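You operate a simulated robot arm through the tools that you are given. There is no shell and no other tool. Be economical: measure what you need, move in short steps, check, and stop when the job is done.

You run a simulated robot arm. Do the job below in one go: nothing can be reset, and whatever is moved stays where it is left.

## Task
Put the gold nut on the blue rubber pad.

The check looks at the end state, three seconds after you hand in, the way a careful person would. Anything else that was tipped, shoved, dropped, spilled or broken makes it a failure.

## Robot
A 6-joint arm with a two-finger parallel gripper, fixed in place. Base frame: the origin is at the foot of the arm, x ahead of it, y to its left, z up; the work surface is at about z = 0. Readings come in mm, rad, newtons and seconds.
With the tool pointing down near the work surface it reaches from about 160 to 420 mm from the base axis. Its first joint turns from -1.152 to 1.152 rad. Payload 1.57 kg.
The TCP is the grasp point between the finger pads, 30 mm short of the fingertips. In the tool frame z runs along the fingers and y along their closing line. Largest opening 80 mm; finger width 17, thickness 12; the body of the gripper, 40 by 82 mm, starts 80 mm behind the TCP.
Orientation is told as [roll, pitch, yaw] about the base's x, y, z axes, in that order, counted from this pose: with the fingers straight down and closing along the base's y, the tool's x points along the base's -x, its y along +y and its z along -z.

## Interface
- The arm moves only by the tool arm_command. Its argument "steps" is a list of rows, each a list of 7 numbers: the turn, a rotation vector about the tool's x, y, z in units of 120 degrees (1.0 is 120 degrees), then the shift along the tool's x, y, z in units of 150 mm (1.0 is 150 mm), then the gripper command, from -1 (shut) to 1 (fully open), values between in proportion. In form: [[ax, ay, az, x, y, z, claw], ...]. A call has 1 to 20 rows; each row is the pose to reach, as a shift and turn from the pose commanded when the call began, along the tool's axes at that moment. A call with a number of a shift or a turn outside -1 to 1 is refused whole. Each row takes 0.2 s and may step no farther than 50 mm and 0.15 rad from the row before; otherwise, or with a gripper value out of range, the whole call is refused. Where a pose cannot be reached the arm comes as near as it can. A force on the tool above 40 N (or 10 N above the force at the start of the call, whichever is more), or a blocked arm, ends the call early, and 0.2 s more pass. The fingers move at their own pace (about 153 mm/s each) and stop on an object; they squeeze with about 27 N. The grip force told is the motor's: it shows also when the fingers shut on nothing. Time passes only in rows, and 0.2 s behind the last, so rows that repeat a pose let the fingers close. The reply holds the time, the measured pose of the TCP, the force on the tool along the base axes, the opening and the grip force, in the units named above and with some noise.
- Cameras (640 x 400 px; columns grow to the right, rows downward): "scene" is fixed at [38.9, -322.4, 423.9]; the picture's right is [0.90, -0.45, 0.00], its down [-0.26, -0.52, -0.82] and it looks along [0.36, 0.73, -0.58] (base axes); focal length 371 px, centre (320, 200). "wrist" rides on the gripper at [72, -7, -122] in the tool frame; the picture's right is [0.09, 1.00, 0.00], its down [-0.84, 0.08, -0.54] and it looks along [-0.54, 0.05, 0.84] (tool axes); focal length 238 px, centre (320, 200). There is no depth. A picture from a camera that has moved, and an enlarged one, comes with that camera's place and axes in the base frame and with its lens.
- get_image(camera): a new picture of that camera. No time passes.
- inspect(camera, box): a new picture of the part [left, top, right, bottom] of that camera's present view, enlarged. No time passes.
- job_done(): hands the job in; it is judged then, once.

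Work in short steps. Places have to be worked out from the pictures, the camera data and where the tool is seen: move nearer, look again, correct. Check each grasp and each placing, and mend what went wrong. You have 90 turns and 42 pictures in all, those below and enlarged ones among them. Open the gripper and draw the arm clear of the work before you hand the job in, unless the task says otherwise; then end with one line.

The tools are called as name(argument=value, ...) on one line, values as JSON. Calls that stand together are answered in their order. arm_command: Moves the arm, as the interface text tells. Its arguments: {"type":"object","properties":{"steps":{"type":"array"}},"required":["steps"]} The other tools are called the same way: get_image (camera) takes a picture; inspect (camera, box) takes an enlarged picture of a part of a camera's view; job_done () hands the job in.

At the start:

```text
time: 0.0
position: [279.1, -19.7, 190.8]
ee_rot: [0.0, -0.002, 0.001]
force: [0.0, 0.0, 0.4]
finger_gap: 80.0
gripper_force: 0.1
```

scene: 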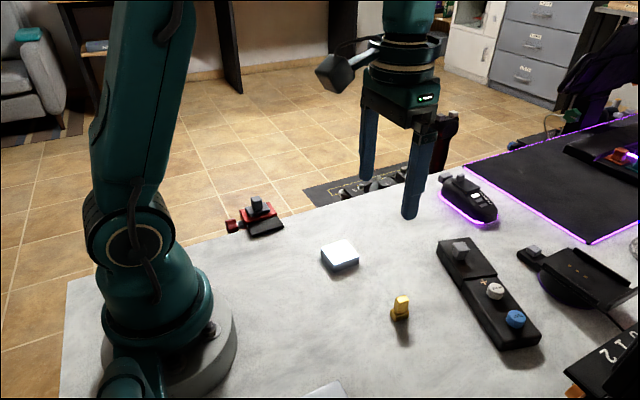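
wrist: 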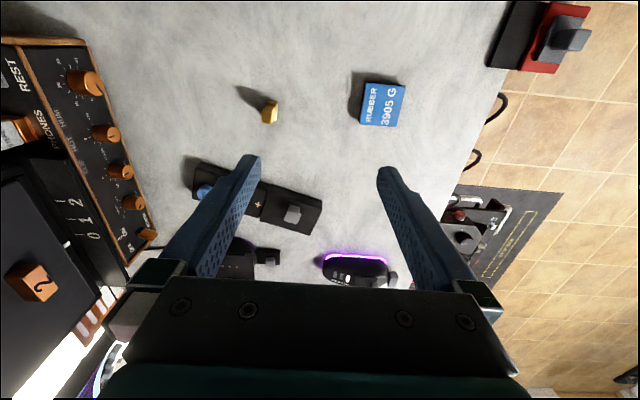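

The wrist view puts the gold nut near (280,-83) and the blue pad near (258,50). I'll enlarge both to get their shape and height.

inspect(camera="scene", box=[300, 220, 440, 340])

inspect(camera="wrist", box=[220, 50, 420, 175])

```text
3.33 times, centred on (370, 280) of scene
camera zoom: at [38.9, -322.4, 423.9], right [0.9, -0.45, 0.0], down [-0.26, -0.52, -0.82], along [0.36, 0.73, -0.58], focal length 1238 px, centre (153, -67)
```

zoom: 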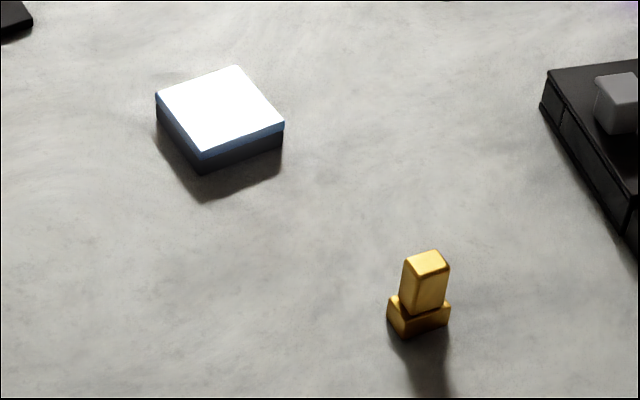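

```text
3.20 times, centred on (320, 112) of wrist
camera zoom: at [208.5, -25.9, 312.7], right [-0.09, 1.0, 0.0], down [0.84, 0.08, 0.54], along [0.54, 0.05, -0.84], focal length 763 px, centre (320, 480)
```

zoom: 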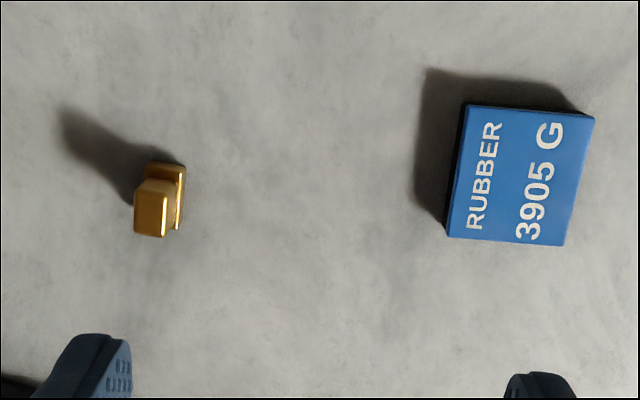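

The nut has a roughly 9 mm base with a post up to z≈29, centred near (282,-80). The pad's top is at z≈11, centred near (260,53). I'll move above the nut at a safe height and look again.

arm_command(steps=[[0, 0, 0, -0.007, -0.134, 0.17, 1], [0, 0, 0, -0.014, -0.268, 0.34, 1], [0, 0, 0, -0.02, -0.402, 0.539, 1], [0, 0, 0, -0.02, -0.402, 0.539, 1]])

get_image(camera="wrist")

inspect(camera="scene", box=[320, 220, 480, 340])

```text
time: 1.0
position: [283.3, -78.5, 109.4]
ee_rot: [-0.002, 0.0, -0.001]
force: [0.3, 0.3, -1.3]
finger_gap: 80.0
gripper_force: 0.0
```

```text
37 pictures are left
camera wrist: at [211.5, -85.6, 231.5], right [-0.09, 1.0, 0.0], down [0.84, 0.08, 0.54], along [0.54, 0.05, -0.84], focal length 238 px, centre (320, 200)
```

wrist: 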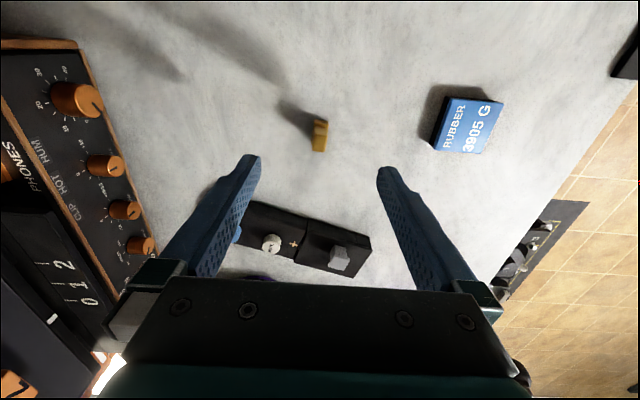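

```text
3.33 times, centred on (400, 280) of scene
camera zoom: at [38.9, -322.4, 423.9], right [0.9, -0.45, 0.0], down [-0.26, -0.52, -0.82], along [0.36, 0.73, -0.58], focal length 1238 px, centre (53, -67)
```

zoom: 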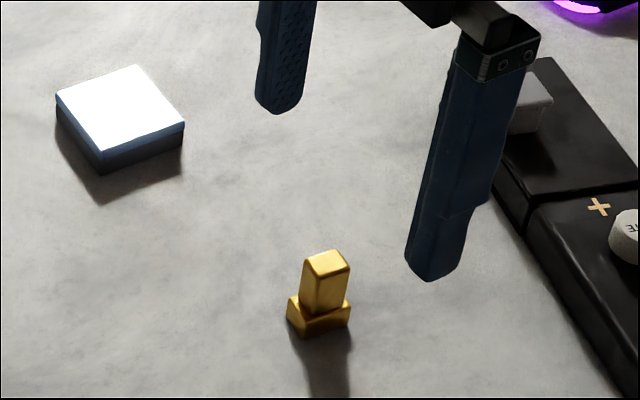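

inspect(camera="wrist", box=[280, 105, 360, 155])

```text
8.00 times, centred on (320, 130) of wrist
camera zoom: at [211.5, -85.6, 231.5], right [-0.09, 1.0, 0.0], down [0.84, 0.08, 0.54], along [0.54, 0.05, -0.84], focal length 1907 px, centre (320, 760)
```

zoom: 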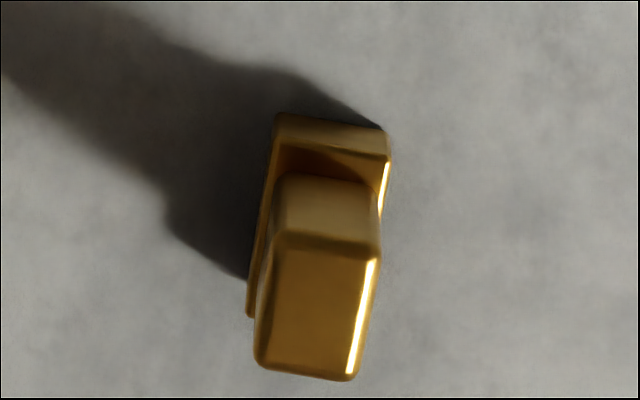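

The post top is at (283,-79), 11 mm wide along y and turned about -0.07 rad. I'll match that yaw and go down to z≈42 with the gripper half open, so the fingertips end just above the nut's base.

arm_command(steps=[[0, 0, 0.016, 0.003, -0.005, 0.13, 0], [0, 0, 0.033, 0.003, -0.005, 0.28, 0], [0, 0, 0.033, 0.003, -0.005, 0.38, 0], [0, 0, 0.033, 0.003, -0.005, 0.449, 0], [0, 0, 0.033, 0.003, -0.005, 0.449, 0]])

inspect(camera="scene", box=[340, 230, 460, 340])

get_image(camera="wrist")

```text
time: 2.2
position: [282.3, -79.1, 42.3]
ee_rot: [0.0, 0.0, -0.07]
force: [0.1, -0.1, 0.3]
finger_gap: 40.0
gripper_force: 0.1
```

```text
3.64 times, centred on (400, 285) of scene
camera zoom: at [38.9, -322.4, 423.9], right [0.9, -0.45, 0.0], down [-0.26, -0.52, -0.82], along [0.36, 0.73, -0.58], focal length 1351 px, centre (29, -109)
```

zoom: 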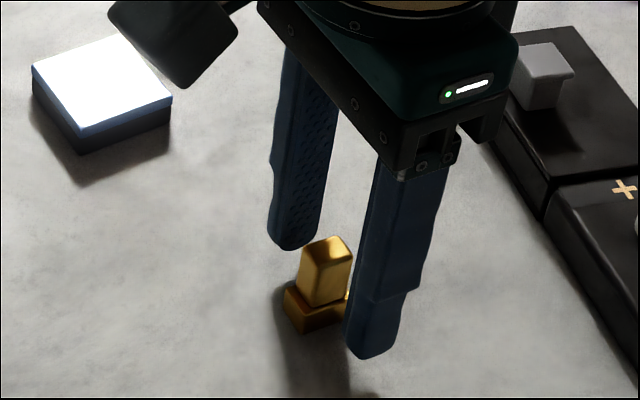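

```text
33 pictures are left
camera wrist: at [210.8, -82.0, 164.5], right [-0.02, 1.0, 0.0], down [0.84, 0.02, 0.54], along [0.54, 0.01, -0.84], focal length 238 px, centre (320, 200)
```

wrist: 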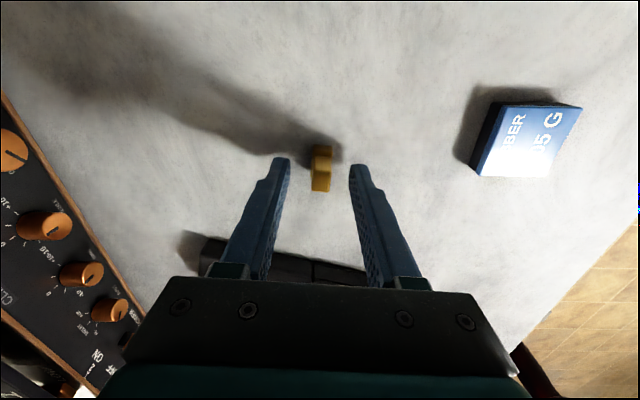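

The fingers straddle the post and are aligned with it. I'll close on it in place.

arm_command(steps=[[0, 0, 0, 0, 0, 0, -1], [0, 0, 0, 0, 0, 0, -1], [0, 0, 0, 0, 0, 0, -1], [0, 0, 0, 0, 0, 0, -1]])

```text
time: 3.2
position: [282.5, -80.6, 43.6]
ee_rot: [0.0, 0.0, -0.071]
force: [0.1, 0.3, -0.1]
finger_gap: 10.8
gripper_force: 27.2
```

The gap stopped at 10.8 mm, which matches the post. I'll lift straight up about 50 mm and check the hold.

arm_command(steps=[[0, 0, 0, 0, 0, -0.07, -1], [0, 0, 0, 0, 0, -0.2, -1], [0, 0, 0, 0, 0, -0.35, -1], [0, 0, 0, 0, 0, -0.35, -1]])

inspect(camera="scene", box=[320, 180, 460, 320])

get_image(camera="wrist")

```text
time: 4.2
position: [281.3, -80.6, 94.8]
ee_rot: [0.0, -0.001, -0.07]
force: [-0.2, -0.2, -0.2]
finger_gap: 10.9
gripper_force: 27.0
```

```text
2.86 times, centred on (390, 250) of scene
camera zoom: at [38.9, -322.4, 423.9], right [0.9, -0.45, 0.0], down [-0.26, -0.52, -0.82], along [0.36, 0.73, -0.58], focal length 1061 px, centre (120, 57)
```

zoom: 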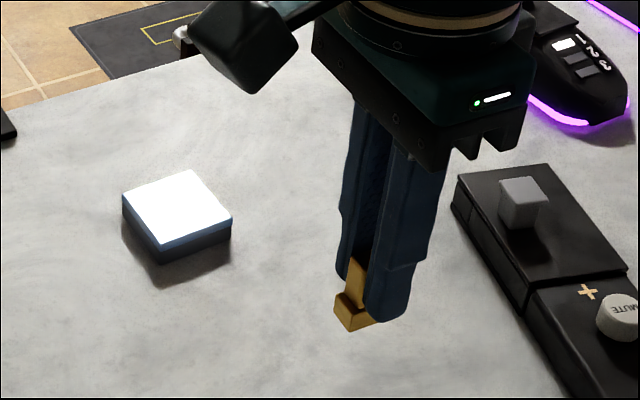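

```text
31 pictures are left
camera wrist: at [210.8, -82.0, 217.0], right [-0.02, 1.0, 0.0], down [0.84, 0.02, 0.54], along [0.54, 0.01, -0.84], focal length 238 px, centre (320, 200)
```

wrist: 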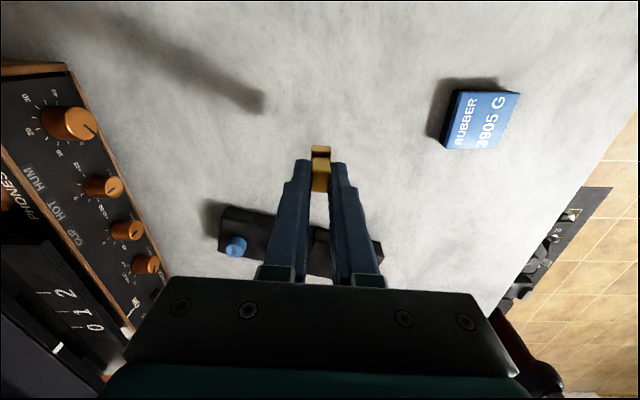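

The nut is held upright. I'll carry it at this height to above the pad centre, about (260.5,53.5).

arm_command(steps=[[0, 0, 0, 0.03, 0.13, 0, -1], [0, 0, 0, 0.07, 0.32, 0, -1], [0, 0, 0, 0.12, 0.54, 0, -1], [0, 0, 0, 0.17, 0.75, 0, -1], [0, 0, 0, 0.202, 0.881, 0, -1], [0, 0, 0, 0.202, 0.881, 0, -1]])

inspect(camera="scene", box=[280, 180, 420, 300])

get_image(camera="wrist")

```text
time: 5.6
position: [261.3, 54.2, 94.5]
ee_rot: [0.0, -0.003, -0.069]
force: [-0.1, -0.3, -0.4]
finger_gap: 10.6
gripper_force: 26.9
```

```text
3.33 times, centred on (350, 240) of scene
camera zoom: at [38.9, -322.4, 423.9], right [0.9, -0.45, 0.0], down [-0.26, -0.52, -0.82], along [0.36, 0.73, -0.58], focal length 1238 px, centre (220, 67)
```

zoom: 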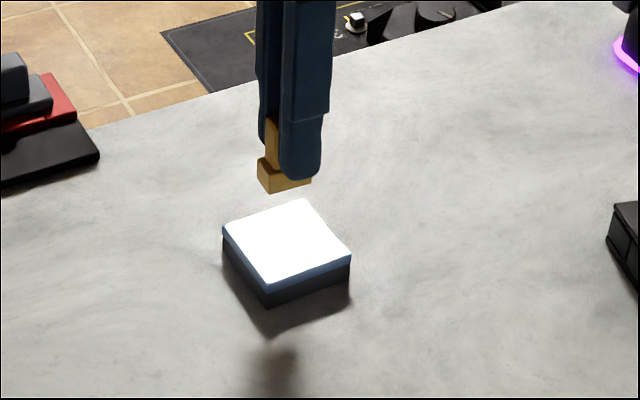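

```text
29 pictures are left
camera wrist: at [189.2, 52.5, 216.8], right [-0.02, 1.0, 0.0], down [0.84, 0.02, 0.54], along [0.54, 0.01, -0.84], focal length 238 px, centre (320, 200)
```

wrist: 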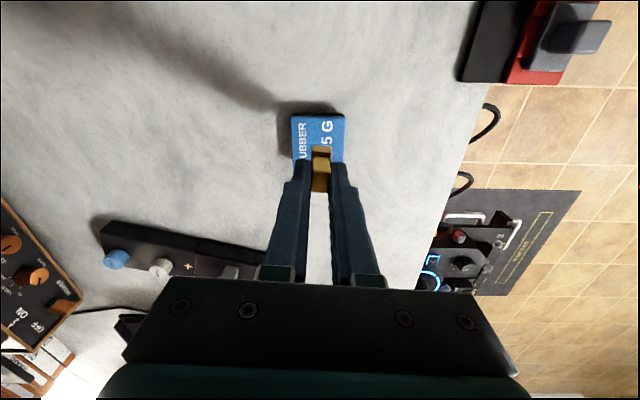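

Centred over the pad within about 3 mm. I'll apply a small correction and lower to TCP z≈58, a few mm above expected contact.

arm_command(steps=[[0, 0, 0, 0.018, -0.013, 0.1, -1], [0, 0, 0, 0.018, -0.013, 0.2, -1], [0, 0, 0, 0.018, -0.013, 0.243, -1], [0, 0, 0, 0.018, -0.013, 0.243, -1]])

inspect(camera="scene", box=[310, 220, 380, 280])

inspect(camera="wrist", box=[260, 90, 380, 210])

```text
time: 6.6
position: [257.8, 52.4, 58.5]
ee_rot: [-0.001, -0.004, -0.069]
force: [-3.9, 0.2, 16.2]
finger_gap: 10.5
gripper_force: 27.1
```

```text
6.67 times, centred on (345, 250) of scene
camera zoom: at [38.9, -322.4, 423.9], right [0.9, -0.45, 0.0], down [-0.26, -0.52, -0.82], along [0.36, 0.73, -0.58], focal length 2476 px, centre (153, -133)
```

zoom: 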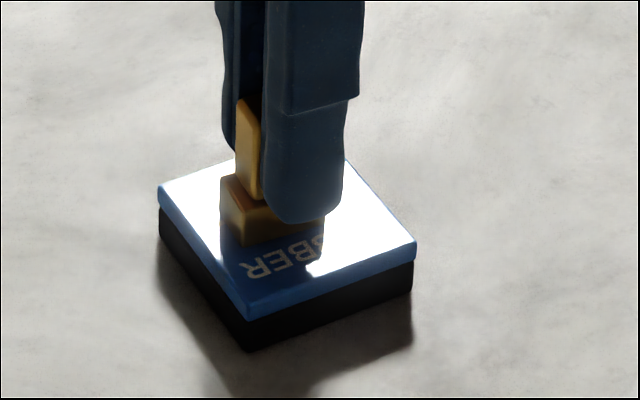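

```text
3.33 times, centred on (320, 150) of wrist
camera zoom: at [186.6, 50.4, 180.7], right [-0.02, 1.0, 0.0], down [0.84, 0.02, 0.54], along [0.54, 0.01, -0.84], focal length 794 px, centre (320, 367)
```

zoom: 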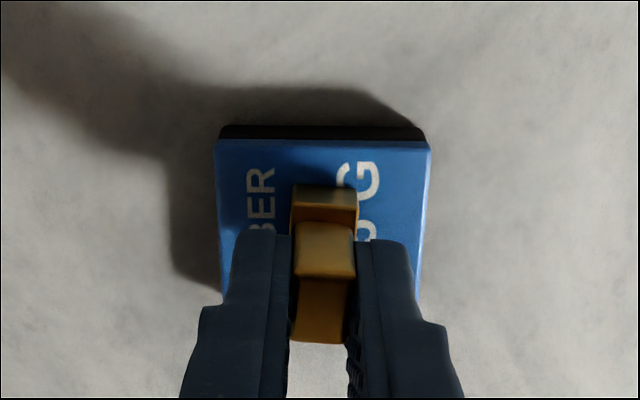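

The 16 N upward force means the nut is already in contact with the pad. I'll back off about 1 mm to ease the force before opening.

arm_command(steps=[[0, 0, 0, 0, 0, -0.006, -1], [0, 0, 0, 0, 0, -0.006, -1]])

inspect(camera="scene", box=[310, 220, 380, 280])

```text
time: 7.2
position: [258.0, 51.5, 59.6]
ee_rot: [-0.001, -0.001, -0.069]
force: [1.4, 0.9, 3.1]
finger_gap: 10.7
gripper_force: 27.0
```

```text
6.67 times, centred on (345, 250) of scene
camera zoom: at [38.9, -322.4, 423.9], right [0.9, -0.45, 0.0], down [-0.26, -0.52, -0.82], along [0.36, 0.73, -0.58], focal length 2476 px, centre (153, -133)
```

zoom: 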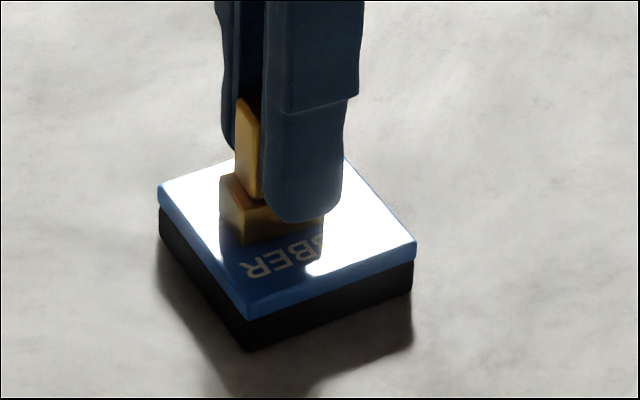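

The force is down to 3 N, with the nut resting upright on the pad and the pad unmoved. I'll open the fingers gradually in place.

arm_command(steps=[[0, 0, 0, 0, 0, 0, -0.65], [0, 0, 0, 0, 0, 0, -0.5], [0, 0, 0, 0, 0, 0, -0.2], [0, 0, 0, 0, 0, 0, 0], [0, 0, 0, 0, 0, 0, 0]])

inspect(camera="scene", box=[300, 200, 400, 280])

```text
time: 8.4
position: [257.4, 51.7, 58.9]
ee_rot: [0.0, 0.0, -0.069]
force: [-0.2, -0.5, -0.3]
finger_gap: 40.1
gripper_force: 0.1
```

```text
5.00 times, centred on (350, 240) of scene
camera zoom: at [38.9, -322.4, 423.9], right [0.9, -0.45, 0.0], down [-0.26, -0.52, -0.82], along [0.36, 0.73, -0.58], focal length 1857 px, centre (170, 0)
```

zoom: 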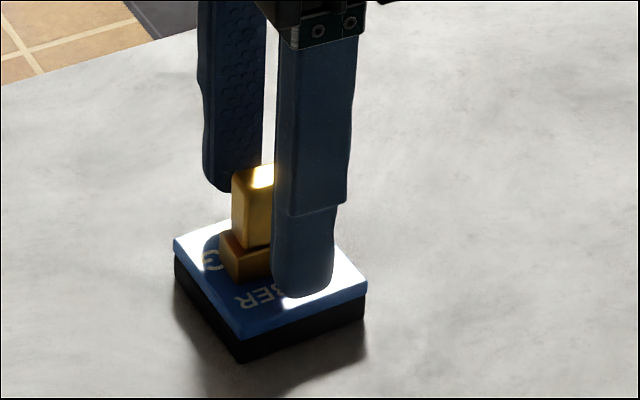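

The nut stands free between the open fingers. I'll draw straight up.

arm_command(steps=[[0, 0, 0, 0, 0, -0.1, 0], [0, 0, 0, 0, 0, -0.3, 0], [0, 0, 0, 0, 0, -0.6, 0.3], [0, 0, 0, 0, 0, -0.85, 1], [0, 0, 0, 0, 0, -0.85, 1]])

get_image(camera="scene")

inspect(camera="scene", box=[300, 200, 400, 280])

```text
time: 9.6
position: [258.3, 49.5, 188.0]
ee_rot: [-0.001, -0.001, -0.069]
force: [0.0, -0.2, 0.3]
finger_gap: 80.2
gripper_force: 0.0
```

```text
24 pictures are left
```

scene: 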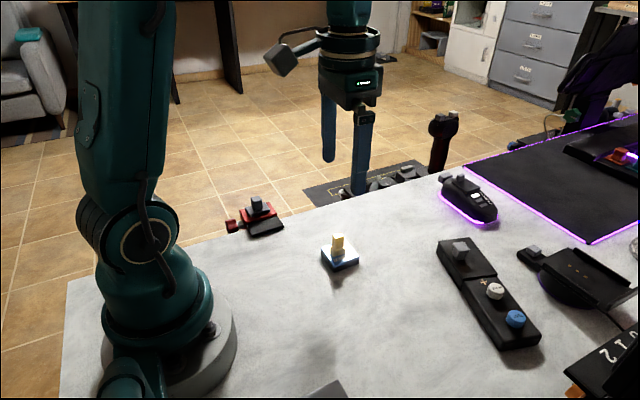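

```text
5.00 times, centred on (350, 240) of scene
camera zoom: at [38.9, -322.4, 423.9], right [0.9, -0.45, 0.0], down [-0.26, -0.52, -0.82], along [0.36, 0.73, -0.58], focal length 1857 px, centre (170, 0)
```

zoom: 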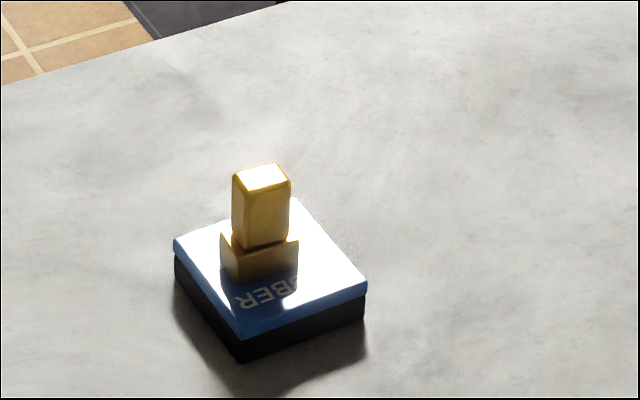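

The nut stands upright on the pad, the pad hasn't moved and the arm is clear, so I'm handing in.

job_done()

```text
The job is handed in.
```

The gold nut is standing upright on the blue rubber pad. The gripper is open and raised clear, and nothing else looked disturbed in the last pictures.
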